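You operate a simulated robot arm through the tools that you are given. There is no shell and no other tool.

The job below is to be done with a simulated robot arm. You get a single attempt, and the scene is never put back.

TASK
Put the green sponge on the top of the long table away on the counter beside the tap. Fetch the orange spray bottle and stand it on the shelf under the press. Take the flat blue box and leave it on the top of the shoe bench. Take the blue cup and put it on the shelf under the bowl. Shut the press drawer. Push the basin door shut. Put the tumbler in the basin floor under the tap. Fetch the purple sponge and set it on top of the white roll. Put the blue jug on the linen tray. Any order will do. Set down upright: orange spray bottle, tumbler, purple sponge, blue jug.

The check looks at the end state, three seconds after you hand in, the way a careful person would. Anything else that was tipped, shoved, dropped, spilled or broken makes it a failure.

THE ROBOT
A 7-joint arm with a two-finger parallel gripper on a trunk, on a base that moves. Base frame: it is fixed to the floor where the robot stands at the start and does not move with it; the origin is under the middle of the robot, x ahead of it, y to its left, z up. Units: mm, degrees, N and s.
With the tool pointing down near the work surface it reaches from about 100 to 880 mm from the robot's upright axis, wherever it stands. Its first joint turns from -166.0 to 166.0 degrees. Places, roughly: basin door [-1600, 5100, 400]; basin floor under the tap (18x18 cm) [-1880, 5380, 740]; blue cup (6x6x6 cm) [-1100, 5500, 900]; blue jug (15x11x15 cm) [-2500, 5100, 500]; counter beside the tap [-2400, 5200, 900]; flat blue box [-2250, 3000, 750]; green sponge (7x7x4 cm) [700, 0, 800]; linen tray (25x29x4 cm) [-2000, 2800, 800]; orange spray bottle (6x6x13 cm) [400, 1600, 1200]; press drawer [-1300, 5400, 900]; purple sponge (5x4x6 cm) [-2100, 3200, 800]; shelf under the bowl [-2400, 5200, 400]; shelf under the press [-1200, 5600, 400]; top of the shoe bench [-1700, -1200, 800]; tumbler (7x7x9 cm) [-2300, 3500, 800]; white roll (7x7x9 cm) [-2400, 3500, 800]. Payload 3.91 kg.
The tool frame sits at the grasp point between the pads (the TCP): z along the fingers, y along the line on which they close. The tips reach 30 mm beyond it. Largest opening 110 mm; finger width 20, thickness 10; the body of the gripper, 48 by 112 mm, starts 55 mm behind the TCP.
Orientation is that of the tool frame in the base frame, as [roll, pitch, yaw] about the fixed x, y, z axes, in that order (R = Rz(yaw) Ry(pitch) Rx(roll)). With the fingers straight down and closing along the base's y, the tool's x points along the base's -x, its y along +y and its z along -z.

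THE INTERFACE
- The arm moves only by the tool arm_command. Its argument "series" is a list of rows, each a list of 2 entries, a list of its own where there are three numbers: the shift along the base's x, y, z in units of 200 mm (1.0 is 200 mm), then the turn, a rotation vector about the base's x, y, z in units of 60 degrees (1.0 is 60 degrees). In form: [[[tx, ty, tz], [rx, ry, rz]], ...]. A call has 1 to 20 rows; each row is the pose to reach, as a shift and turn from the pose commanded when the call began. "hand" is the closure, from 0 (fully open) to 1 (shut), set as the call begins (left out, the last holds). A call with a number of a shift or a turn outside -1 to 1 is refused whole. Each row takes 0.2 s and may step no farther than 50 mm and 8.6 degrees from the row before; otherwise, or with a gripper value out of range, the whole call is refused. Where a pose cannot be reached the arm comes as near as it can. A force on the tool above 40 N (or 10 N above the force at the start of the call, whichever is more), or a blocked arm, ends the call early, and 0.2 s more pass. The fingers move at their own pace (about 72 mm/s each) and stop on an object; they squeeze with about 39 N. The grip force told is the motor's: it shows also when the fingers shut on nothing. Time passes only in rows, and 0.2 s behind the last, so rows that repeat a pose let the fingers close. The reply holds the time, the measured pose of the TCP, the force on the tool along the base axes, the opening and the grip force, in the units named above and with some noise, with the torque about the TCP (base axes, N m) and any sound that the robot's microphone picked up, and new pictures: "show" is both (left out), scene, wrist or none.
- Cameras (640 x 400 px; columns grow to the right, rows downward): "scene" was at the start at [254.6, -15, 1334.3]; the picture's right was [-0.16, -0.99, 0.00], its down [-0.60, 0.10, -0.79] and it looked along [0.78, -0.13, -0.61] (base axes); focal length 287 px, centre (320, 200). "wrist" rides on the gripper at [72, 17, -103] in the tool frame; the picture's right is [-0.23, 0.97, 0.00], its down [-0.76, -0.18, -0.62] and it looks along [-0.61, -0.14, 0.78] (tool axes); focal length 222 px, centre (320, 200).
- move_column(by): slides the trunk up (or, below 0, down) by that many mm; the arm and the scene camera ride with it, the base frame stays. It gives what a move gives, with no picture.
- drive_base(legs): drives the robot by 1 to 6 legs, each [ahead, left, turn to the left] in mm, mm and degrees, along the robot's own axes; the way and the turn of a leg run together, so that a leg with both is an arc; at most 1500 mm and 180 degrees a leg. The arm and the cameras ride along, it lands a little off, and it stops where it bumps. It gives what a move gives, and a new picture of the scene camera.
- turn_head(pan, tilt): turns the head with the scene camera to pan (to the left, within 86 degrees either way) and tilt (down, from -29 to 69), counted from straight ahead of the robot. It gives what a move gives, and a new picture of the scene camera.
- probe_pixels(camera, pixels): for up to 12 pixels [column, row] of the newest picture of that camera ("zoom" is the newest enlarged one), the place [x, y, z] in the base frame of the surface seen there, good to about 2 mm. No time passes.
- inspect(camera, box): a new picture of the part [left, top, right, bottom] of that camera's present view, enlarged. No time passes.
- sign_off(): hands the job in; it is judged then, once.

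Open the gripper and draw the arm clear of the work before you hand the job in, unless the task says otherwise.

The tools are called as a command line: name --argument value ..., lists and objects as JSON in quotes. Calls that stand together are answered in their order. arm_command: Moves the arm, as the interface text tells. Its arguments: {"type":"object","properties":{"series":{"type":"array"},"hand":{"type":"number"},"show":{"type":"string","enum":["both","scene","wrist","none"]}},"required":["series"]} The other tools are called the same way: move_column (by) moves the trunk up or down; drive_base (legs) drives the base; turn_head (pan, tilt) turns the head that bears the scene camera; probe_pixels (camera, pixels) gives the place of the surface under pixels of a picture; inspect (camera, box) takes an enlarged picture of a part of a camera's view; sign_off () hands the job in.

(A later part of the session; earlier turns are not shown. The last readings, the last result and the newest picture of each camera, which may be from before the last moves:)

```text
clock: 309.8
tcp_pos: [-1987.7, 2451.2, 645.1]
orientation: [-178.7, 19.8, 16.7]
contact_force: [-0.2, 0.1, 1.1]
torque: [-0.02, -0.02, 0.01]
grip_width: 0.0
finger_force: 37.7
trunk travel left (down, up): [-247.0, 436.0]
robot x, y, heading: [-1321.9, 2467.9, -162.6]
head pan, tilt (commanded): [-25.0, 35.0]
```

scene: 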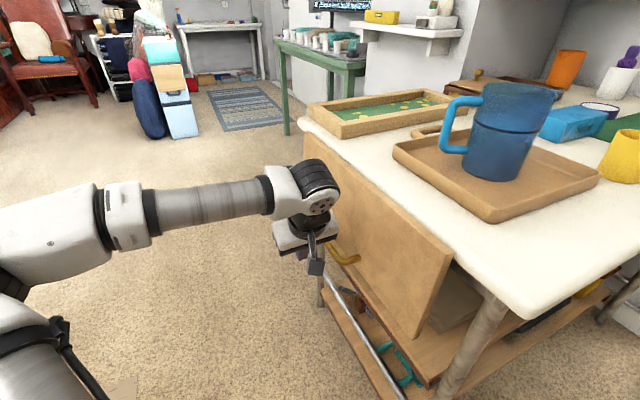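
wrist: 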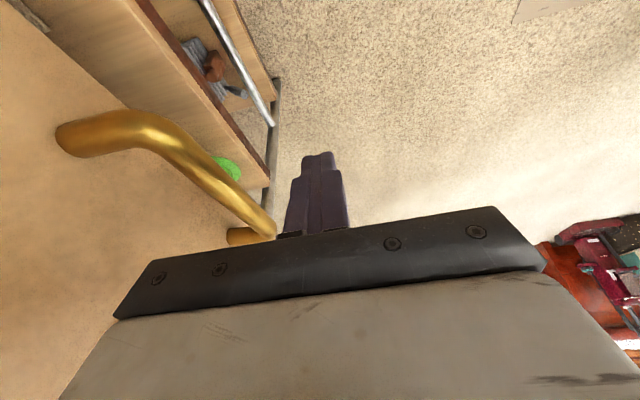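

The closed fingers are in front of the bar. I'll push it back in small steps and check the panel.

arm_command --series '[[[-0.0154, 0.0476, 0], [0, 0, 0]], [[-0.031, 0.095, 0], [0, 0, 0]], [[-0.0464, 0.1427, 0], [0, 0, 0]], [[-0.058, 0.178, 0], [0, 0, 0]]]' --show "scene"

probe_pixels --camera "scene" --pixels '[[400, 250], [395, 290], [380, 280], [410, 310], [430, 270], [345, 170]]'

```text
clock: 310.8
tcp_pos: [-1998.8, 2488.3, 644.4]
orientation: [-178.5, 19.9, 16.7]
contact_force: [1.3, -1.1, 0.0]
torque: [-0.02, 0.02, -0.03]
grip_width: 0.1
finger_force: 38.0
trunk travel left (down, up): [-247.0, 436.0]
robot x, y, heading: [-1320.7, 2464.8, -162.7]
head pan, tilt (commanded): [-25.0, 35.0]
```

scene: 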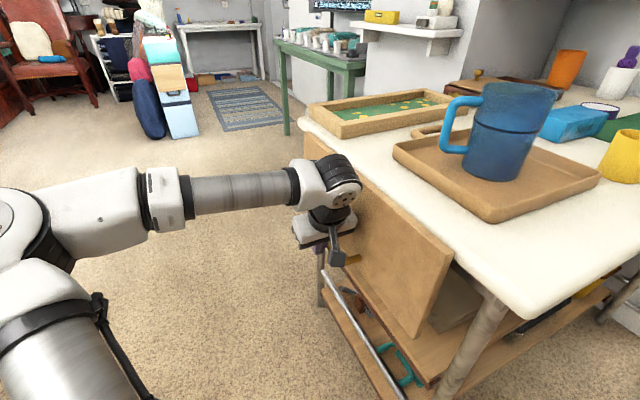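

```text
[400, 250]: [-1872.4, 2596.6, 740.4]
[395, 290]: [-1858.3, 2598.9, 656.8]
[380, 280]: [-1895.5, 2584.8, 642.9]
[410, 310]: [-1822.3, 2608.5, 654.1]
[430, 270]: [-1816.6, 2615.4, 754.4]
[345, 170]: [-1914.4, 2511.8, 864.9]
```

About 6 mm more at the bottom is needed. I'll nudge it further.

arm_command --series '[[[-0.0054, 0.0166, 0], [0, 0, 0]], [[-0.0108, 0.0333, 0], [0, 0, 0]], [[-0.0147, 0.045, 0], [0, 0, 0]]]' --show "scene"

probe_pixels --camera "scene" --pixels '[[400, 250], [395, 290], [380, 280], [410, 310], [430, 270], [415, 320]]'

```text
clock: 311.6
tcp_pos: [-2003.6, 2496.7, 644.8]
orientation: [-178.8, 19.9, 16.7]
contact_force: [1.4, -3.2, 1.8]
torque: [0.01, 0.0, -0.03]
grip_width: 0.1
finger_force: 37.4
trunk travel left (down, up): [-247.0, 436.0]
robot x, y, heading: [-1321.3, 2466.5, -163.0]
head pan, tilt (commanded): [-25.0, 35.0]
```

scene: 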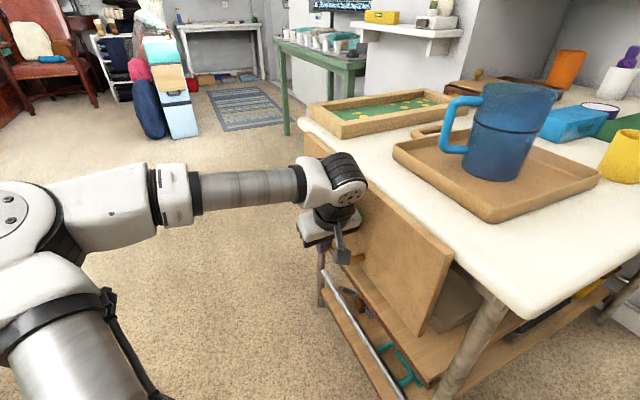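

```text
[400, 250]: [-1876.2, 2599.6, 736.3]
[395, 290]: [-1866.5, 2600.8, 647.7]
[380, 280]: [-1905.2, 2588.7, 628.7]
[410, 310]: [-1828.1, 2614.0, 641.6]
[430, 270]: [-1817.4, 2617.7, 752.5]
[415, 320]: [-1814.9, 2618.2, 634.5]
```

The flap is back at v≈3051, vertical as before. I'll withdraw the gripper and drive to the bench's long side to look at the real drawer there.

arm_command --series '[[[0.031, -0.095, 0], [0, 0, 0]], [[0.093, -0.285, 0], [0, 0, 0]], [[0.155, -0.475, 0.1], [0, 0, 0]], [[0.2, -0.55, 0.3], [0, 0, 0]], [[0.25, -0.6, 0.5], [0, 0, 0]]]' --show "none"

drive_base --legs '[[-350, 0, 0], [0, -950, 0]]'

turn_head --pan -5 --tilt 30

```text
clock: 312.8
tcp_pos: [-1953.6, 2376.4, 745.6]
orientation: [-178.6, 19.9, 16.6]
contact_force: [0.1, -0.3, 0.0]
torque: [-0.02, 0.0, 0.02]
grip_width: 0.1
finger_force: 37.9
trunk travel left (down, up): [-247.0, 436.0]
robot x, y, heading: [-1320.8, 2470.2, -162.8]
head pan, tilt (commanded): [-25.0, 35.0]
```

```text
clock: 322.4
tcp_pos: [-1890.9, 3399.5, 745.0]
orientation: [-178.6, 19.9, 15.9]
contact_force: [0.3, -0.3, 0.4]
torque: [0.02, -0.01, -0.02]
grip_width: 0.2
finger_force: 37.9
trunk travel left (down, up): [-247.0, 436.0]
robot x, y, heading: [-1257.4, 3484.4, -163.6]
head pan, tilt (commanded): [-25.0, 35.0]
```

scene: 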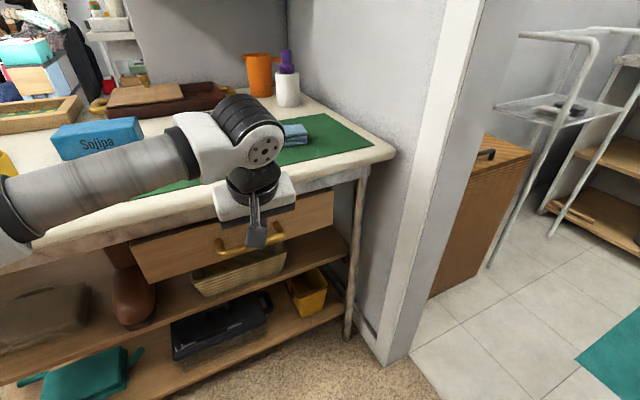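

```text
clock: 323.3
tcp_pos: [-1892.0, 3399.7, 746.2]
orientation: [-178.6, 19.8, 15.9]
contact_force: [-0.2, -0.2, 0.1]
torque: [0.01, 0.01, 0.0]
grip_width: 0.2
finger_force: 37.9
trunk travel left (down, up): [-247.0, 436.0]
robot x, y, heading: [-1255.4, 3486.0, -163.7]
head pan, tilt (commanded): [-5.0, 30.0]
```

scene: 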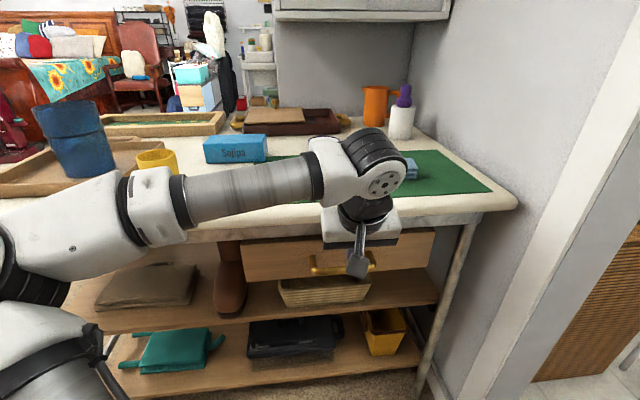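

The drawer with a brass handle is behind the gripper at (340,262). I'll pull the arm back and aside for a clear view.

arm_command --series '[[[0.2, 0.06, 0], [0, 0, 0]], [[0.4, 0.13, 0], [0, 0, 0]], [[0.46, -0.06, 0], [0, 0, 0]], [[0.52, -0.25, 0], [0, 0, 0]], [[0.58, -0.44, 0], [0, 0, 0]], [[0.64, -0.63, 0], [0, 0, 0]]]' --show "scene"

inspect --camera "scene" --box '[210, 190, 490, 340]'

```text
clock: 324.7
tcp_pos: [-1762.5, 3272.1, 745.6]
orientation: [-178.7, 19.9, 16.0]
contact_force: [-0.5, 0.4, -0.4]
torque: [0.0, 0.01, 0.02]
grip_width: 0.0
finger_force: 37.7
trunk travel left (down, up): [-247.0, 436.0]
robot x, y, heading: [-1255.7, 3479.3, -163.6]
head pan, tilt (commanded): [-5.0, 30.0]
```

scene: 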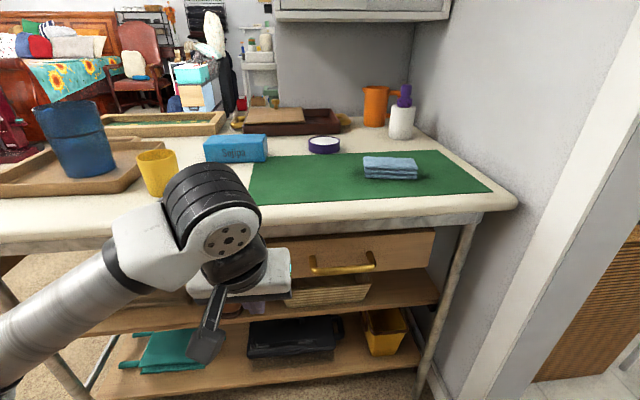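

```text
2.29 times, centred on (350, 265) of scene
```

zoom: 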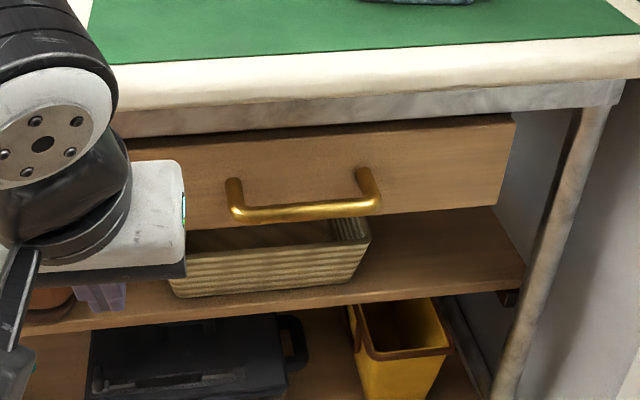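

I'll probe the handle bar, posts, drawer front, apron and table edge.

probe_pixels --camera "zoom" --pixels '[[306, 211], [245, 215], [370, 205], [234, 185], [363, 172], [300, 165], [450, 150], [200, 185], [320, 124], [320, 100], [320, 75], [505, 125]]'

```text
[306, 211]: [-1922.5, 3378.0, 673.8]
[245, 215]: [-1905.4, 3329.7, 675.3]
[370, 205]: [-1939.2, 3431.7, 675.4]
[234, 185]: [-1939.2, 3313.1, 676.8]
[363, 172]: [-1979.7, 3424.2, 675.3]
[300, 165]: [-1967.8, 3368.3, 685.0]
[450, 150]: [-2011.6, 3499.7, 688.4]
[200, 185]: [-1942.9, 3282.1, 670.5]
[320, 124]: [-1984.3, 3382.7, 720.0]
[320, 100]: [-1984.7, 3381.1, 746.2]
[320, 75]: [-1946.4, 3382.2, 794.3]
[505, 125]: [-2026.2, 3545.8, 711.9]
```

The drawer handle bar is at u≈-784, z≈674, standing 47 mm off the drawer front. I'll tilt the tool to 30° from vertical and position the closed fingers to slip behind the bar from above-front.

arm_command --series '[[[-0.12, 0.15, 0.12], [-0.015, 0.053, 0]], [[-0.25, 0.31, 0.24], [-0.031, 0.107, 0]], [[-0.37, 0.47, 0.33], [-0.0459, 0.16, 0]], [[-0.49, 0.628, 0.395], [-0.0459, 0.16, 0]]]' --show "both"

```text
clock: 325.7
tcp_pos: [-1860.1, 3400.0, 825.3]
orientation: [-178.6, 29.9, 15.9]
contact_force: [0.9, -1.1, 0.7]
torque: [0.01, -0.01, -0.02]
grip_width: 0.0
finger_force: 37.5
trunk travel left (down, up): [-247.0, 436.0]
robot x, y, heading: [-1258.1, 3480.6, -163.8]
head pan, tilt (commanded): [-5.0, 30.0]
```

scene: 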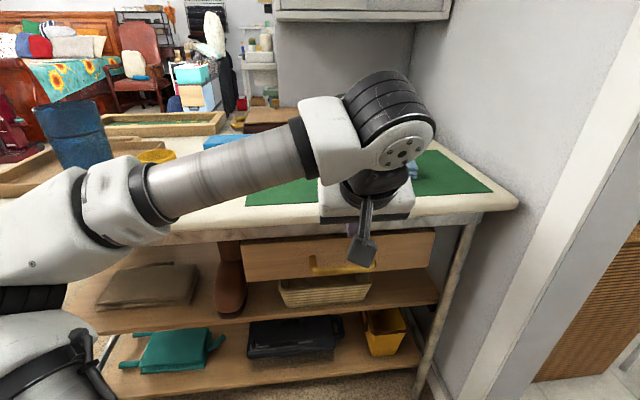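
wrist: 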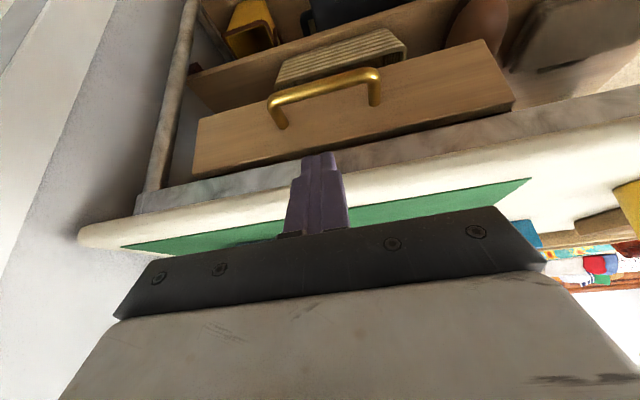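

The handle is straight in line in the wrist view. I'll descend diagonally behind the bar.

arm_command --series '[[[-0.1, -0.032, -0.18], [0, 0, 0]], [[-0.2, -0.065, -0.36], [0, 0, 0]], [[-0.3, -0.097, -0.535], [0, 0, 0]], [[-0.393, -0.128, -0.7], [0, 0, 0]]]' --show "both"

inspect --camera "wrist" --box '[200, 60, 460, 250]'

```text
clock: 326.7
tcp_pos: [-1932.4, 3377.4, 692.3]
orientation: [-178.7, 30.1, 15.3]
contact_force: [-1.1, 1.6, -2.7]
torque: [-0.09, 0.17, 0.02]
grip_width: 0.0
finger_force: 37.3
trunk travel left (down, up): [-247.0, 436.0]
robot x, y, heading: [-1257.6, 3480.9, -163.6]
head pan, tilt (commanded): [-5.0, 30.0]
stopped in row 4: the force on the tool passed its limit at 85 N (the readings are from after the stop); the commanded pose is now the measured one
```

scene: 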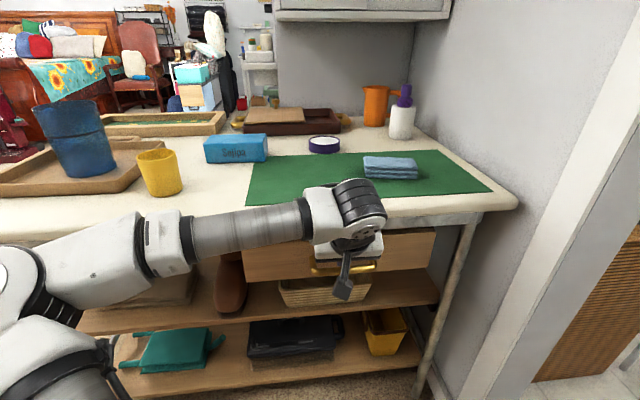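
wrist: 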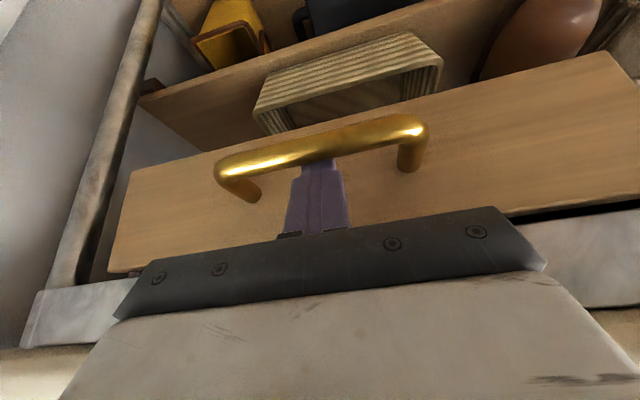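

```text
2.11 times, centred on (330, 155) of wrist
```

zoom: 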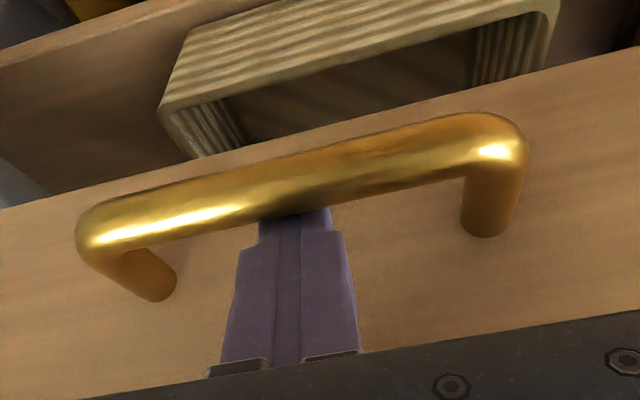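

The fingertips are behind the bar but touched it. I'll shift 4 mm deeper and lower 8 mm, then try a gentle pull.

arm_command --series '[[[-0.019, -0.006, 0.0], [0, 0, 0]], [[-0.024, -0.008, -0.02], [0, 0, 0]], [[-0.03, -0.01, -0.045], [0, 0, 0]]]' --show "none"

arm_command --series '[[[0.04, 0.013, 0.0], [0, 0, 0]], [[0.08, 0.026, 0], [0, 0, 0]], [[0.12, 0.039, 0], [0, 0, 0]], [[0.16, 0.052, 0], [0, 0, 0]]]' --show "both"

```text
clock: 327.2
tcp_pos: [-1933.8, 3376.6, 691.6]
orientation: [-178.9, 29.8, 15.2]
contact_force: [2.4, 0.2, -0.3]
torque: [0.01, 0.41, 0.07]
grip_width: 0.3
finger_force: 37.7
trunk travel left (down, up): [-247.0, 436.0]
robot x, y, heading: [-1260.9, 3481.1, -163.7]
head pan, tilt (commanded): [-5.0, 30.0]
stopped in row 2: the force on the tool passed its limit at 44 N (the readings are from after the stop); the commanded pose is now the measured one
```

```text
clock: 328.2
tcp_pos: [-1901.2, 3386.5, 690.6]
orientation: [-178.9, 29.9, 15.2]
contact_force: [-0.7, -0.9, 1.0]
torque: [-0.01, 0.02, -0.01]
grip_width: 0.0
finger_force: 37.1
trunk travel left (down, up): [-247.0, 436.0]
robot x, y, heading: [-1255.7, 3482.4, -163.4]
head pan, tilt (commanded): [-5.0, 30.0]
```

scene: 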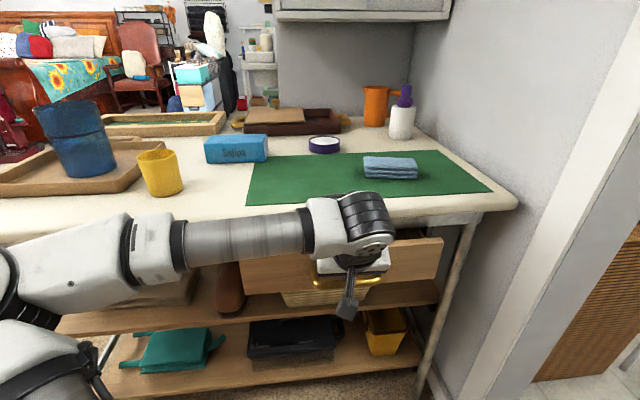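
wrist: 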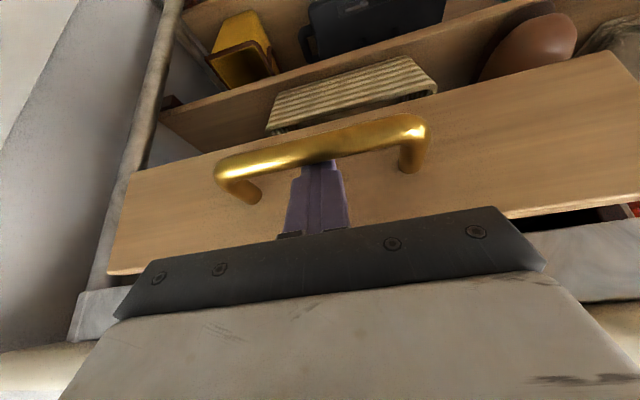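

The drawer is sliding out with the hook. I'll continue pulling by backing the base 150 mm.

drive_base --legs '[[-150, 0, 0]]'

inspect --camera "wrist" --box '[0, 0, 640, 400]'

```text
clock: 329.5
tcp_pos: [-1756.7, 3430.5, 690.7]
orientation: [-178.9, 29.8, 15.2]
contact_force: [-0.4, 0.6, 0.8]
torque: [0.02, 0.01, -0.01]
grip_width: 0.1
finger_force: 37.1
trunk travel left (down, up): [-247.0, 436.0]
robot x, y, heading: [-1109.6, 3521.1, -163.5]
head pan, tilt (commanded): [-5.0, 30.0]
```

scene: 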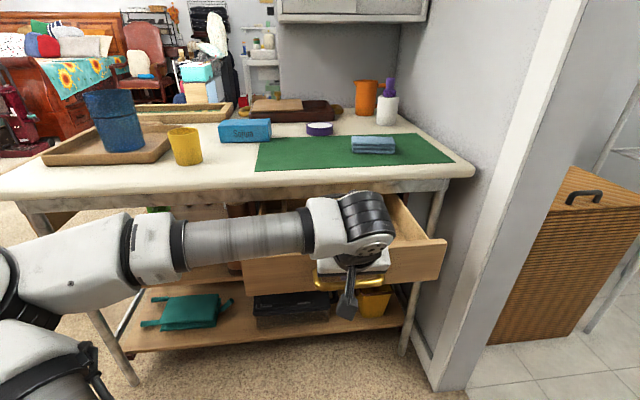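

```text
1.00 times, centred on (320, 200) of wrist (not enlarged: the box is as wide or as high as the picture)
```

zoom: 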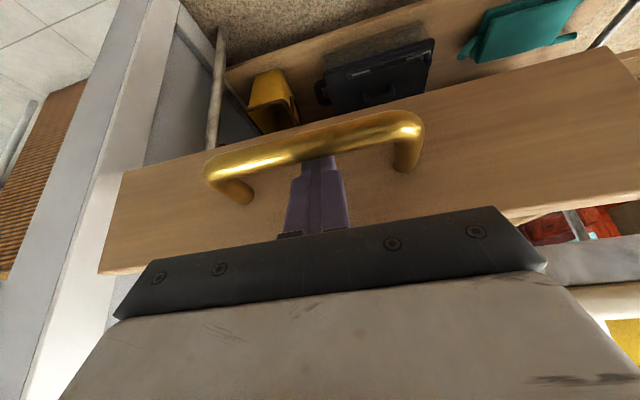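

The drawer is about 185 mm open. I'll withdraw the fingers along the tool axis and look inside.

arm_command --series '[[[-0.01, -0.003, 0.0], [0, 0, 0]], [[0.075, 0.022, 0.155], [0, 0, 0]], [[0.17, 0.05, 0.32], [0, 0, 0]], [[0.26, 0.08, 0.49], [0, 0, 0]], [[0.3, -0.05, 0.68], [0, 0, 0]], [[0.35, -0.2, 0.85], [0, 0, 0]]]' --show "none"

move_column --by 250

turn_head --pan -10 --tilt 42

```text
clock: 330.9
tcp_pos: [-1687.2, 3389.4, 860.4]
orientation: [-178.9, 29.8, 15.2]
contact_force: [-1.2, 0.4, 0.2]
torque: [-0.01, -0.01, 0.01]
grip_width: 0.0
finger_force: 37.7
trunk travel left (down, up): [-247.0, 436.0]
robot x, y, heading: [-1114.4, 3521.1, -163.6]
head pan, tilt (commanded): [-5.0, 30.0]
```

```text
clock: 333.5
tcp_pos: [-1687.6, 3389.4, 1111.8]
orientation: [-178.9, 29.9, 15.2]
contact_force: [1.0, 0.1, -1.1]
torque: [-0.01, 0.0, 0.01]
grip_width: 0.1
finger_force: 37.6
trunk travel left (down, up): [-497.0, 186.0]
robot x, y, heading: [-1109.4, 3527.1, -163.8]
head pan, tilt (commanded): [-5.0, 30.0]
```

```text
clock: 334.3
tcp_pos: [-1687.7, 3387.8, 1109.8]
orientation: [-178.7, 29.9, 15.2]
contact_force: [-0.3, 0.0, -0.3]
torque: [0.01, 0.01, -0.01]
grip_width: 0.0
finger_force: 37.5
trunk travel left (down, up): [-497.0, 186.0]
robot x, y, heading: [-1112.8, 3524.9, -163.6]
head pan, tilt (commanded): [-10.0, 42.0]
```

scene: 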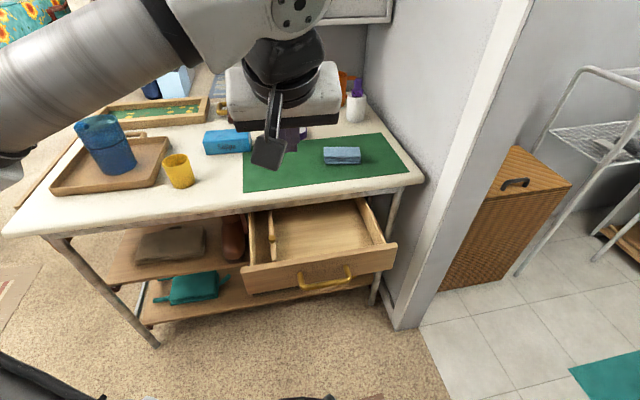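

The drawer is open. I'll zoom in to see its contents.

inspect --camera "scene" --box '[225, 180, 415, 310]'

probe_pixels --camera "scene" --pixels '[[320, 240], [350, 230], [262, 240], [273, 225], [300, 215], [340, 210], [320, 275], [245, 275], [395, 250], [375, 245]]'

```text
3.08 times, centred on (320, 245) of scene
```

zoom: 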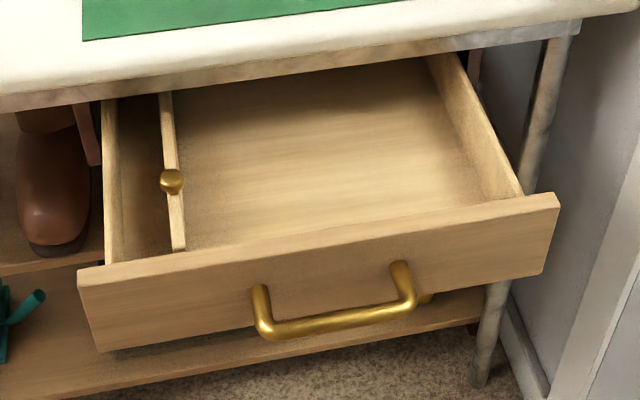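

```text
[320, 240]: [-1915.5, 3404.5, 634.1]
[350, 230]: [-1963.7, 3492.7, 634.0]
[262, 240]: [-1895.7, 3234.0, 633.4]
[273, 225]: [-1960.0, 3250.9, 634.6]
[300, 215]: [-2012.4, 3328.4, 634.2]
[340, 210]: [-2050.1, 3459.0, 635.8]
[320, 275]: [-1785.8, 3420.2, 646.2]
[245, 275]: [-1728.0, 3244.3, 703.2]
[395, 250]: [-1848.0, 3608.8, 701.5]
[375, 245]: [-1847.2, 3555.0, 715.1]
```

The front part of the drawer is empty (plus a thin divider with a brass knob). I'll pull it further open; first I'll probe the bar's new position.

probe_pixels --camera "zoom" --pixels '[[340, 322], [285, 332], [400, 308], [262, 300], [398, 275], [172, 180], [165, 120], [175, 230], [140, 200], [110, 200], [330, 260], [300, 110]]'

```text
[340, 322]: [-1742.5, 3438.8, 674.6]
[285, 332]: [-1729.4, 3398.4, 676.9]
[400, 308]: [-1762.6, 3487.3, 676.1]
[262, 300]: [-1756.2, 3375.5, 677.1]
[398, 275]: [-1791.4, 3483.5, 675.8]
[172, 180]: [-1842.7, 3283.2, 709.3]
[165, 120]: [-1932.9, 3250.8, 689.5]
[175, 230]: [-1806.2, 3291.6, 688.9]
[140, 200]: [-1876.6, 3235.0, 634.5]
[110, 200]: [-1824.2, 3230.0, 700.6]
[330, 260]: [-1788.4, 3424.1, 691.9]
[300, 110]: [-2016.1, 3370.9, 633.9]
```

The bar moved out 190 mm to [-1742, 3439]. I'll lower the trunk again and re-hook it to pull further.

move_column --by -200

arm_command --series '[[[-0.02, 0.12, -0.15], [0, 0, 0]], [[-0.04, 0.24, -0.36], [0, 0, 0]], [[-0.053, 0.325, -0.57], [0, 0, 0]]]' --show "wrist"

```text
clock: 336.4
tcp_pos: [-1686.9, 3388.9, 911.9]
orientation: [-178.9, 29.9, 15.3]
contact_force: [0.5, -0.1, -0.2]
torque: [-0.01, 0.0, 0.01]
grip_width: 0.0
finger_force: 37.2
trunk travel left (down, up): [-297.0, 386.0]
robot x, y, heading: [-1115.5, 3530.4, -163.6]
head pan, tilt (commanded): [-10.0, 42.0]
```

```text
clock: 337.2
tcp_pos: [-1697.5, 3452.1, 795.0]
orientation: [-178.8, 29.9, 15.3]
contact_force: [0.2, 0.8, -0.2]
torque: [0.0, -0.01, 0.02]
grip_width: 0.1
finger_force: 37.8
trunk travel left (down, up): [-297.0, 386.0]
robot x, y, heading: [-1115.7, 3525.2, -163.4]
head pan, tilt (commanded): [-10.0, 42.0]
```

wrist: 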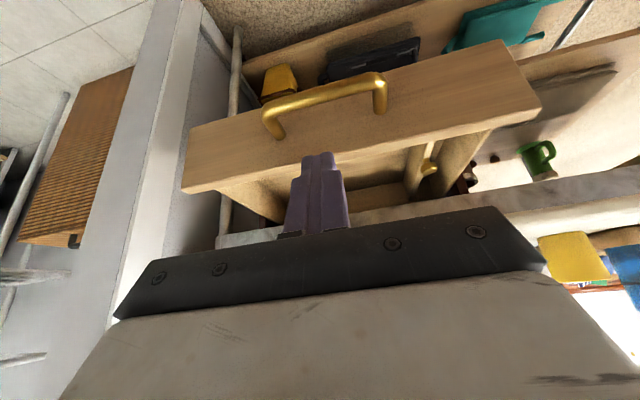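

Lined up again. I'll descend behind the bar.

arm_command --series '[[[-0.105, -0.034, -0.18], [0, 0, 0]], [[-0.21, -0.068, -0.36], [0, 0, 0]], [[-0.305, -0.099, -0.52], [0, 0, 0]]]' --show "wrist"

```text
clock: 338.0
tcp_pos: [-1757.8, 3434.7, 690.4]
orientation: [-178.9, 30.0, 15.3]
contact_force: [0.3, 1.3, 0.9]
torque: [-0.01, -0.02, 0.03]
grip_width: 0.0
finger_force: 37.8
trunk travel left (down, up): [-297.0, 386.0]
robot x, y, heading: [-1111.5, 3525.9, -163.5]
head pan, tilt (commanded): [-10.0, 42.0]
```

wrist: 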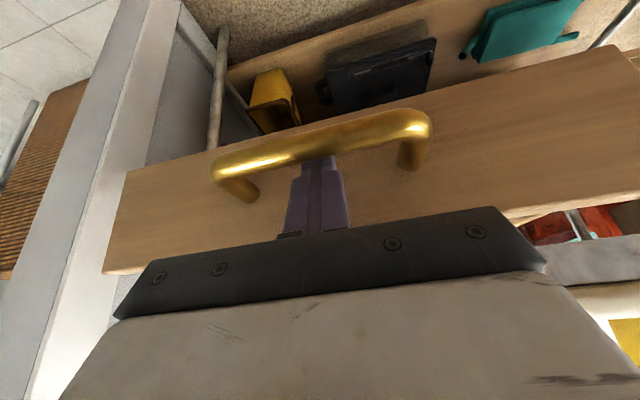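

Hooked again. I'll pull with the arm (force-limited) in 20 mm steps.

arm_command --series '[[[0.095, 0.031, 0.0], [0, 0, 0]], [[0.19, 0.062, 0], [0, 0, 0]], [[0.285, 0.093, 0], [0, 0, 0]], [[0.38, 0.124, 0], [0, 0, 0]], [[0.475, 0.155, 0], [0, 0, 0]]]' --show "both"

```text
clock: 338.7
tcp_pos: [-1723.4, 3446.0, 696.0]
orientation: [-178.7, 31.0, 15.9]
contact_force: [-0.3, 0.7, 0.3]
torque: [0.0, -0.08, -0.01]
grip_width: 0.0
finger_force: 37.6
trunk travel left (down, up): [-297.0, 386.0]
robot x, y, heading: [-1115.4, 3524.9, -163.5]
head pan, tilt (commanded): [-10.0, 42.0]
stopped in row 3: the force on the tool passed its limit at 82 N (the readings are from after the stop); the commanded pose is now the measured one
```

scene: 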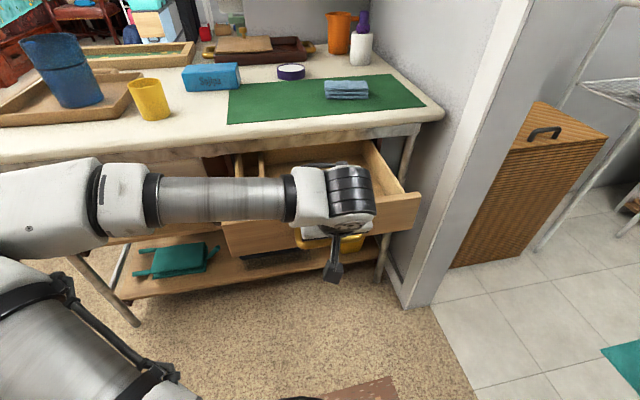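
wrist: 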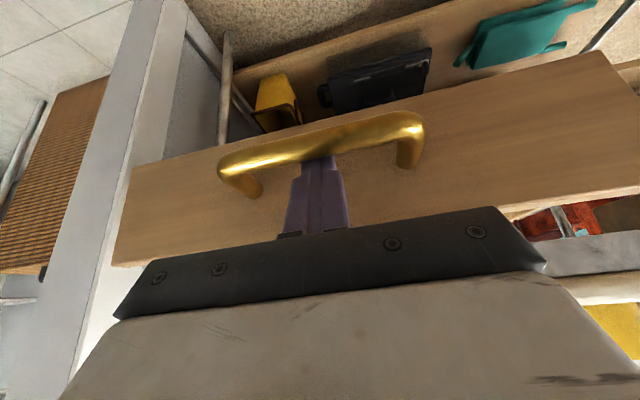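

The drawer reached its end stop (about 220 mm open). I'll withdraw the fingers and look inside from above.

arm_command --series '[[[-0.02, -0.006, 0.0], [0, 0, 0]], [[0.07, 0.02, 0.155], [0, 0, 0]], [[0.165, 0.05, 0.32], [0, 0, 0]], [[0.255, 0.08, 0.49], [0, 0, 0]], [[0.28, -0.05, 0.68], [0, 0, 0]], [[0.3, -0.2, 0.85], [0, 0, 0]]]' --show "none"

turn_head --pan -12 --tilt 38

inspect --camera "scene" --box '[210, 150, 430, 300]'

```text
clock: 340.1
tcp_pos: [-1662.4, 3402.8, 865.4]
orientation: [-178.6, 30.8, 15.8]
contact_force: [0.4, 0.2, -0.4]
torque: [-0.01, -0.01, 0.02]
grip_width: 0.0
finger_force: 37.8
trunk travel left (down, up): [-297.0, 386.0]
robot x, y, heading: [-1114.7, 3524.4, -163.3]
head pan, tilt (commanded): [-10.0, 42.0]
```

```text
clock: 340.8
tcp_pos: [-1663.6, 3405.2, 864.5]
orientation: [-178.8, 30.9, 15.8]
contact_force: [-0.6, -0.4, -0.2]
torque: [-0.02, -0.01, 0.0]
grip_width: 0.2
finger_force: 38.1
trunk travel left (down, up): [-297.0, 386.0]
robot x, y, heading: [-1111.7, 3522.4, -163.5]
head pan, tilt (commanded): [-12.0, 38.0]
```

scene: 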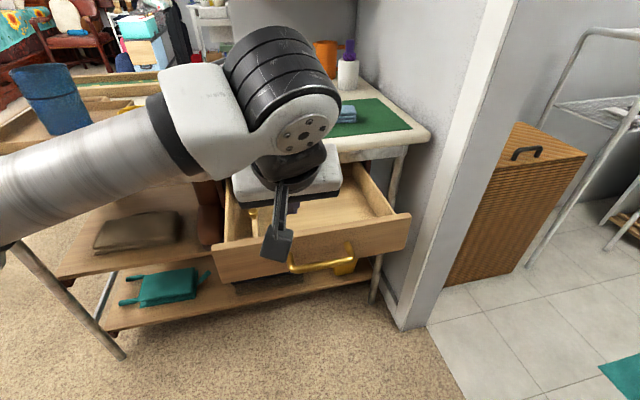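

```text
2.67 times, centred on (320, 225) of scene
```

zoom: 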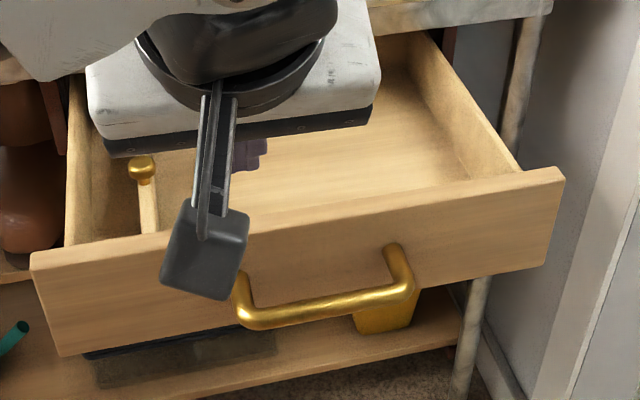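

The arm covers part of the drawer. I'll check the wrist view, which looks in under the table top.

inspect --camera "wrist" --box '[0, 0, 640, 400]'

```text
1.00 times, centred on (320, 200) of wrist (not enlarged: the box is as wide or as high as the picture)
```

zoom: 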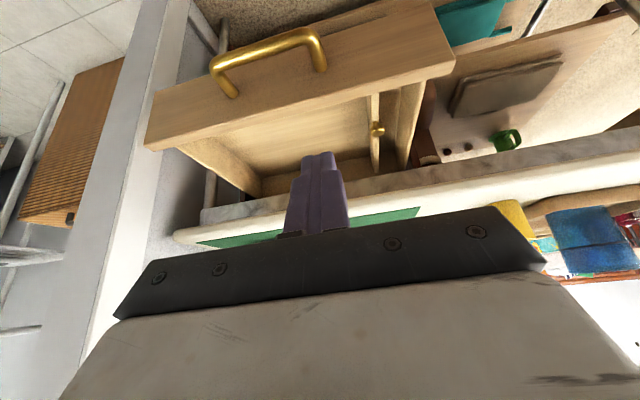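

I'll bring the wrist camera lower over the opened drawer to look deep inside beneath the table top.

arm_command --series '[[[-0.2, 0.0, 0], [0, 0, 0]], [[-0.4, 0.01, 0], [0, 0, 0]], [[-0.6, 0.01, 0], [0, 0, 0]], [[-0.84, 0.015, -0.02], [0, 0, 0]], [[-0.93, -0.01, -0.22], [0, 0, 0]], [[-0.95, -0.02, -0.44], [0, 0, 0]], [[-0.96, -0.025, -0.64], [0, 0, 0]]]' --show "wrist"

```text
clock: 342.4
tcp_pos: [-1855.3, 3400.0, 736.7]
orientation: [-178.7, 30.8, 15.7]
contact_force: [0.3, -0.5, -0.8]
torque: [-0.02, -0.02, 0.03]
grip_width: 0.2
finger_force: 37.5
trunk travel left (down, up): [-297.0, 386.0]
robot x, y, heading: [-1109.0, 3522.6, -163.8]
head pan, tilt (commanded): [-12.0, 38.0]
```

wrist: 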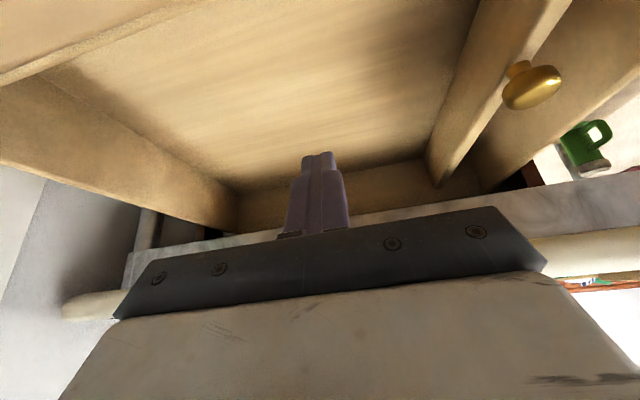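

The main compartment is empty to its back wall. I'll zoom on the narrow side compartment behind the knobbed divider.

inspect --camera "wrist" --box '[380, 0, 640, 210]'

probe_pixels --camera "wrist" --pixels '[[330, 190], [380, 185], [440, 175], [500, 170], [530, 90], [480, 90], [510, 160], [300, 120], [560, 60], [590, 140], [490, 180], [520, 20]]'

```text
1.90 times, centred on (510, 105) of wrist
```

zoom: 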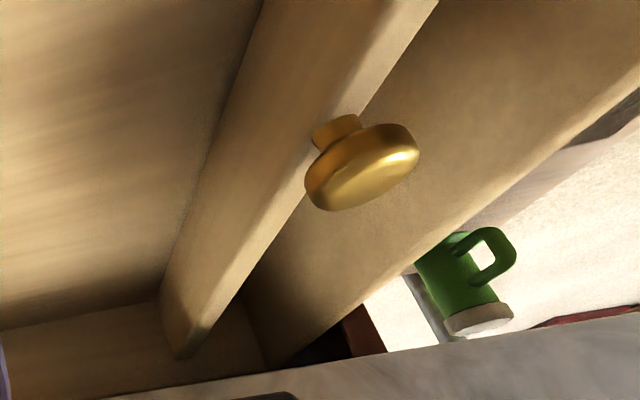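

```text
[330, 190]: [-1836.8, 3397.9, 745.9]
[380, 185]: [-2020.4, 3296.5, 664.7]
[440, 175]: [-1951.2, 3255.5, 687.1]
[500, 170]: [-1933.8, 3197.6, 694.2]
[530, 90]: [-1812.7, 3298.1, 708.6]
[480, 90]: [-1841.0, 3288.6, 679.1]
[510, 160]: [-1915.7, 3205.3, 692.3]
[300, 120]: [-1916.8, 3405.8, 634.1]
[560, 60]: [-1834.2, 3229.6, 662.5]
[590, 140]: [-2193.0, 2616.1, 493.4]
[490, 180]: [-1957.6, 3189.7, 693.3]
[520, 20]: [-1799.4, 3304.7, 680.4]
```

The drawer is empty. I'll lift out, come down in front of its handle, and push it shut again.

arm_command --series '[[[0, 0, 0.2], [0, 0, 0]], [[0, 0, 0.42], [0, 0, 0]], [[0.0, 0, 0.64], [0, 0, 0]], [[0.23, 0.075, 0.64], [0, 0, 0]], [[0.46, 0.15, 0.64], [0, 0, 0]], [[0.69, 0.22, 0.64], [0, 0, 0]], [[0.91, 0.29, 0.64], [0, 0, 0]]]' --show "none"

arm_command --series '[[[0.05, 0.01, -0.22], [0, 0, 0]], [[0.05, 0.01, -0.44], [0, 0, 0]], [[0.05, 0.01, -0.66], [0, 0, 0]], [[0.05, 0.01, -0.85], [0, 0, 0]]]' --show "both"

```text
clock: 344.0
tcp_pos: [-1672.3, 3458.8, 865.3]
orientation: [-178.8, 30.9, 15.8]
contact_force: [-0.4, -0.7, -0.4]
torque: [0.02, -0.02, 0.02]
grip_width: 0.0
finger_force: 37.8
trunk travel left (down, up): [-297.0, 386.0]
robot x, y, heading: [-1113.1, 3522.6, -163.3]
head pan, tilt (commanded): [-12.0, 38.0]
```

```text
clock: 345.0
tcp_pos: [-1697.6, 3464.6, 709.3]
orientation: [-178.7, 30.8, 15.7]
contact_force: [-0.7, -0.5, 0.5]
torque: [0.01, 0.04, -0.02]
grip_width: 0.1
finger_force: 37.5
out of reach, approached as far as the arm can: row 3, 4
trunk travel left (down, up): [-297.0, 386.0]
robot x, y, heading: [-1112.2, 3520.7, -163.5]
head pan, tilt (commanded): [-12.0, 38.0]
```

scene: 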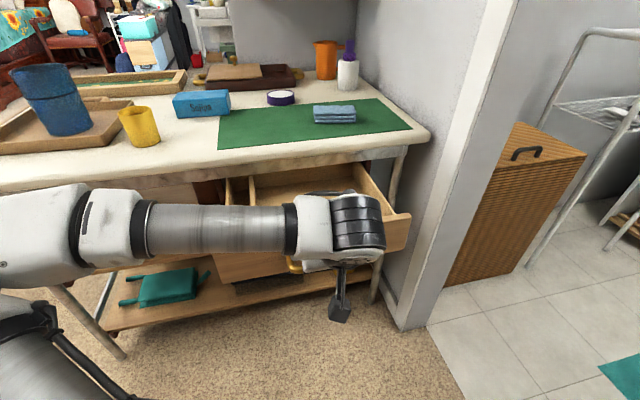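
wrist: 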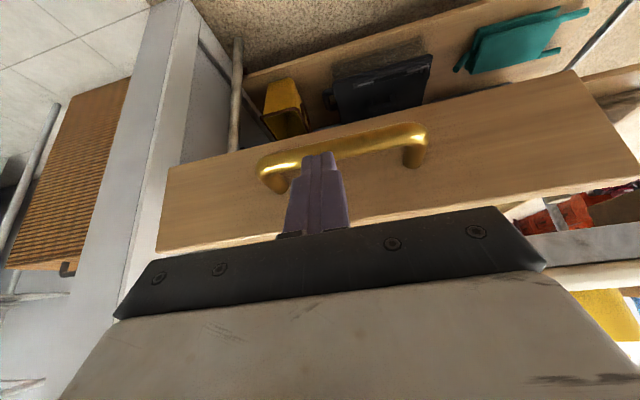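

I'll push the handle bar inward in steps (force-limited).

arm_command --series '[[[-0.15, -0.05, 0], [0, 0, 0]], [[-0.3, -0.1, 0], [0, 0, 0]], [[-0.45, -0.146, 0], [0, 0, 0]], [[-0.6, -0.195, 0], [0, 0, 0]], [[-0.75, -0.244, 0], [0, 0, 0]], [[-0.9, -0.293, 0], [0, 0, 0]]]' --show "both"

```text
clock: 346.4
tcp_pos: [-1878.6, 3405.6, 709.3]
orientation: [-178.7, 30.9, 15.8]
contact_force: [0.5, 0.2, -0.1]
torque: [0.02, 0.02, 0.02]
grip_width: 0.0
finger_force: 37.6
trunk travel left (down, up): [-297.0, 386.0]
robot x, y, heading: [-1118.2, 3523.4, -163.4]
head pan, tilt (commanded): [-12.0, 38.0]
```

scene: 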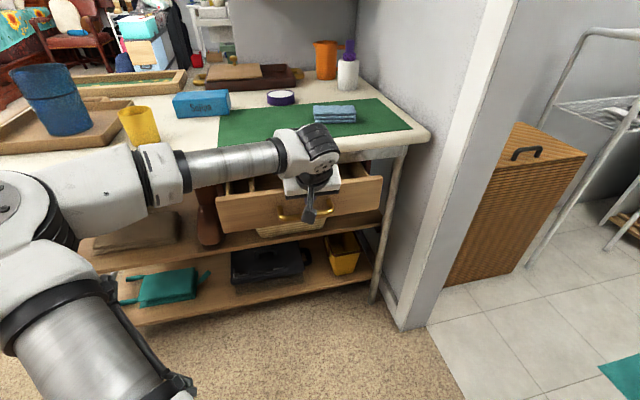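
wrist: 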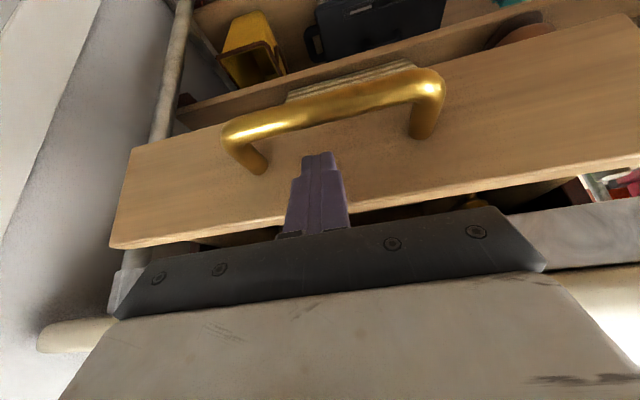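

The drawer is two-thirds closed; the tips are pushing the panel directly. I'll continue in smaller steps, slightly lower.

arm_command --series '[[[-0.095, -0.031, -0.02], [0, 0, 0]], [[-0.19, -0.062, -0.04], [0, 0, 0]], [[-0.24, -0.078, -0.04], [0, 0, 0]], [[-0.285, -0.093, -0.04], [0, 0, 0]], [[-0.325, -0.106, -0.04], [0, 0, 0]]]' --show "both"

```text
clock: 347.5
tcp_pos: [-1932.4, 3386.9, 702.0]
orientation: [-178.9, 30.4, 15.6]
contact_force: [14.1, 1.3, 5.9]
torque: [-0.22, 1.08, 0.27]
grip_width: 0.2
finger_force: 37.8
trunk travel left (down, up): [-297.0, 386.0]
robot x, y, heading: [-1111.0, 3524.0, -163.0]
head pan, tilt (commanded): [-12.0, 38.0]
stopped in row 5: the force on the tool passed its limit at 54 N (the readings are from after the stop); the commanded pose is now the measured one
```

scene: 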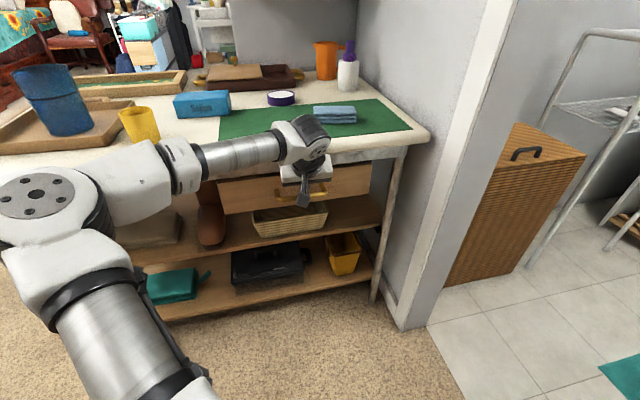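
wrist: 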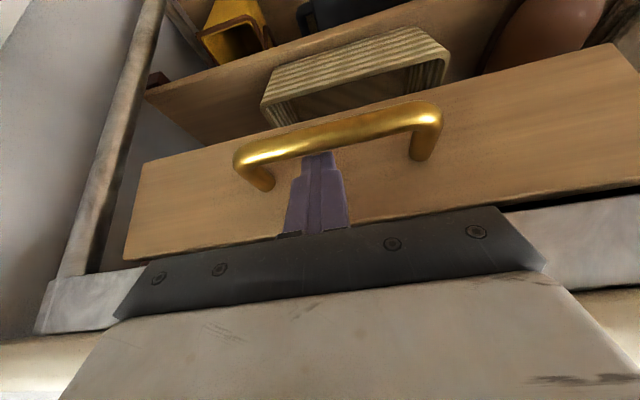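

It met a hard stop. I'll probe the drawer front to compare with its original position (u≈-832).

probe_pixels --camera "scene" --pixels '[[240, 195], [360, 182], [260, 200], [345, 190], [290, 212]]'

arm_command --series '[[[0.03, 0.01, 0.03], [0, 0, 0]], [[0.12, 0.04, 0.2], [0, 0, 0]], [[0.22, 0.07, 0.4], [0, 0, 0]], [[0.32, 0.1, 0.6], [0, 0, 0]], [[0.4, 0.13, 0.8], [0, 0, 0]]]' --show "none"

```text
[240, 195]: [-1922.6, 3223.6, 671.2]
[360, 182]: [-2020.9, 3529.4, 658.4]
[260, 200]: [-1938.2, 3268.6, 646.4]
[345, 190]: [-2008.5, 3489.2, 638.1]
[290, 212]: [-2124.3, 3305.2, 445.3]
```

```text
clock: 348.7
tcp_pos: [-1855.4, 3413.3, 859.8]
orientation: [-178.8, 30.3, 15.6]
contact_force: [0.0, 0.4, -0.4]
torque: [-0.01, -0.01, 0.0]
grip_width: 0.2
finger_force: 37.6
trunk travel left (down, up): [-297.0, 386.0]
robot x, y, heading: [-1113.5, 3525.4, -163.3]
head pan, tilt (commanded): [-12.0, 38.0]
```

The drawer is closed exactly as before. Next I'll examine the dark tray with the knobbed wooden lid on the bench top. I'll raise the trunk and move closer.

move_column --by 300

drive_base --legs '[[300, 50, 0]]'

turn_head --pan 0 --tilt 40

```text
clock: 351.7
tcp_pos: [-1854.8, 3413.5, 1158.5]
orientation: [-178.8, 30.3, 15.7]
contact_force: [-0.7, -0.2, 0.2]
torque: [-0.01, -0.01, 0.01]
grip_width: 0.2
finger_force: 37.5
trunk travel left (down, up): [-597.0, 86.0]
robot x, y, heading: [-1111.2, 3524.1, -163.9]
head pan, tilt (commanded): [-12.0, 38.0]
```

```text
clock: 353.8
tcp_pos: [-2127.2, 3280.0, 1159.1]
orientation: [-178.8, 30.3, 15.8]
contact_force: [0.0, 0.3, -0.6]
torque: [-0.01, -0.03, -0.02]
grip_width: 0.0
finger_force: 37.9
trunk travel left (down, up): [-597.0, 86.0]
robot x, y, heading: [-1380.1, 3394.3, -163.5]
head pan, tilt (commanded): [-12.0, 38.0]
```

scene: 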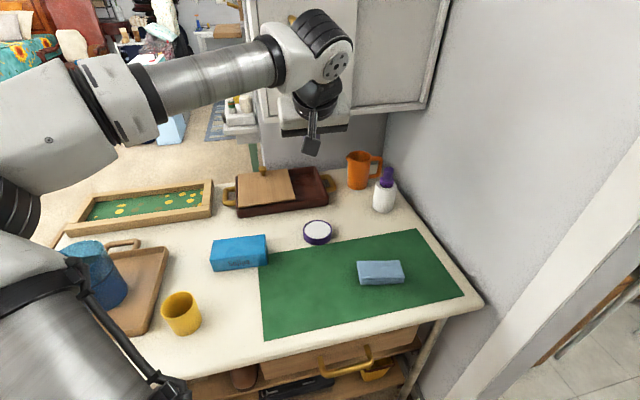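

```text
clock: 354.5
tcp_pos: [-2125.6, 3279.7, 1157.9]
orientation: [-178.8, 30.3, 15.8]
contact_force: [1.9, 0.0, -0.1]
torque: [0.01, -0.01, -0.01]
grip_width: 0.0
finger_force: 37.7
trunk travel left (down, up): [-597.0, 86.0]
robot x, y, heading: [-1385.4, 3393.3, -163.6]
head pan, tilt (commanded): [0.0, 40.0]
```

scene: 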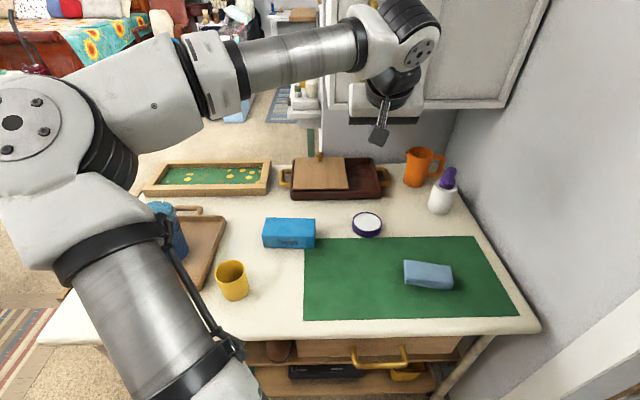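

I'll zoom in on the dark tray and its lid and probe it.

inspect --camera "scene" --box '[270, 140, 400, 215]'

probe_pixels --camera "zoom" --pixels '[[250, 88], [250, 150], [130, 220], [370, 210], [250, 230], [440, 150], [500, 200], [430, 220], [160, 120], [360, 110], [540, 170], [250, 260]]'

```text
4.92 times, centred on (335, 178) of scene
```

zoom: 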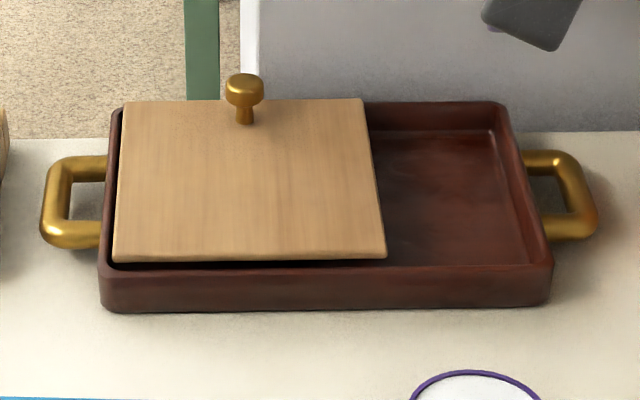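

```text
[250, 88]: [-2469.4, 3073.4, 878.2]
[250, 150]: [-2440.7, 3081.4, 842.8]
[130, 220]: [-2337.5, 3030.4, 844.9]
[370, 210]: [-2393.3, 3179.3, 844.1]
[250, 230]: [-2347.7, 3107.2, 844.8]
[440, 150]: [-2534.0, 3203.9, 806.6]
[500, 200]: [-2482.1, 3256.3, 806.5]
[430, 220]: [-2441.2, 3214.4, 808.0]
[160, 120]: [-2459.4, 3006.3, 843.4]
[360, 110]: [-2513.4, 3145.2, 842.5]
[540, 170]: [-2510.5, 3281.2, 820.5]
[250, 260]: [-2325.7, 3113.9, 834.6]
```

The tray floor is at z≈807 and the lid top at 844, so a flat box could hide under the lid. I'll check the wall cabinet's left end to see the clearance above the knob.

probe_pixels --camera "scene" --pixels '[[345, 108], [440, 100], [498, 104], [335, 60], [325, 130], [520, 60], [325, 115], [300, 118], [305, 95]]'

inspect --camera "scene" --box '[270, 0, 560, 180]'

```text
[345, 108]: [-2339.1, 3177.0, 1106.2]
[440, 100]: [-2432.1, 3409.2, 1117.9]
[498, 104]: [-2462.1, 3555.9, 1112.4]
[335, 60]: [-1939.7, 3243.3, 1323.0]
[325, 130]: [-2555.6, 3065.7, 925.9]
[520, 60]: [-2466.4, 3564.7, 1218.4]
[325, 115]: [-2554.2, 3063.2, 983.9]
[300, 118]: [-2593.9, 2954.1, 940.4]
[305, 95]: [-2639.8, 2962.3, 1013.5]
```

```text
2.21 times, centred on (415, 90) of scene
```

zoom: 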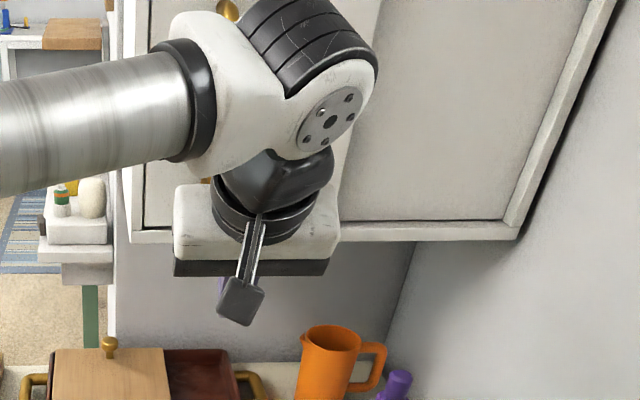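

The knob (at u≈-1399, v≈3686) lies just left of the cabinet's end. I'll move the arm lower and left with a flatter tilt, open the fingers, and drive closer.

arm_command --series '[[[0.1, -0.16, -0.12], [-0.023, 0.08, 0]], [[0.2, -0.32, -0.25], [-0.045, 0.16, 0]], [[0.3, -0.47, -0.4], [-0.068, 0.2405, 0]], [[0.31, -0.5, -0.55], [-0.068, 0.2405, 0]]]' --hand 0.45 --show "none"

drive_base --legs '[[170, 0, 0]]'

```text
clock: 355.5
tcp_pos: [-2065.8, 3180.1, 1048.7]
orientation: [-178.9, 45.4, 15.8]
contact_force: [-0.8, -0.1, 0.3]
torque: [0.0, -0.01, 0.03]
grip_width: 60.4
finger_force: 0.0
trunk travel left (down, up): [-597.0, 86.0]
robot x, y, heading: [-1387.3, 3394.8, -163.6]
head pan, tilt (commanded): [0.0, 40.0]
```

```text
clock: 357.0
tcp_pos: [-2228.6, 3132.1, 1049.3]
orientation: [-178.9, 45.3, 16.0]
contact_force: [0.1, 0.2, -0.3]
torque: [0.0, 0.0, 0.0]
grip_width: 60.5
finger_force: 0.1
trunk travel left (down, up): [-597.0, 86.0]
robot x, y, heading: [-1550.2, 3346.1, -163.5]
head pan, tilt (commanded): [0.0, 40.0]
```

scene: 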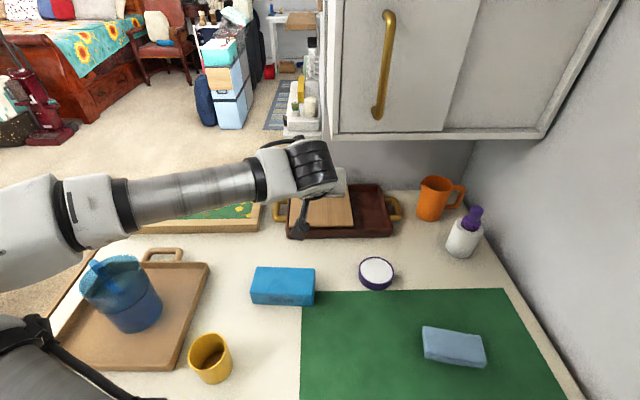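

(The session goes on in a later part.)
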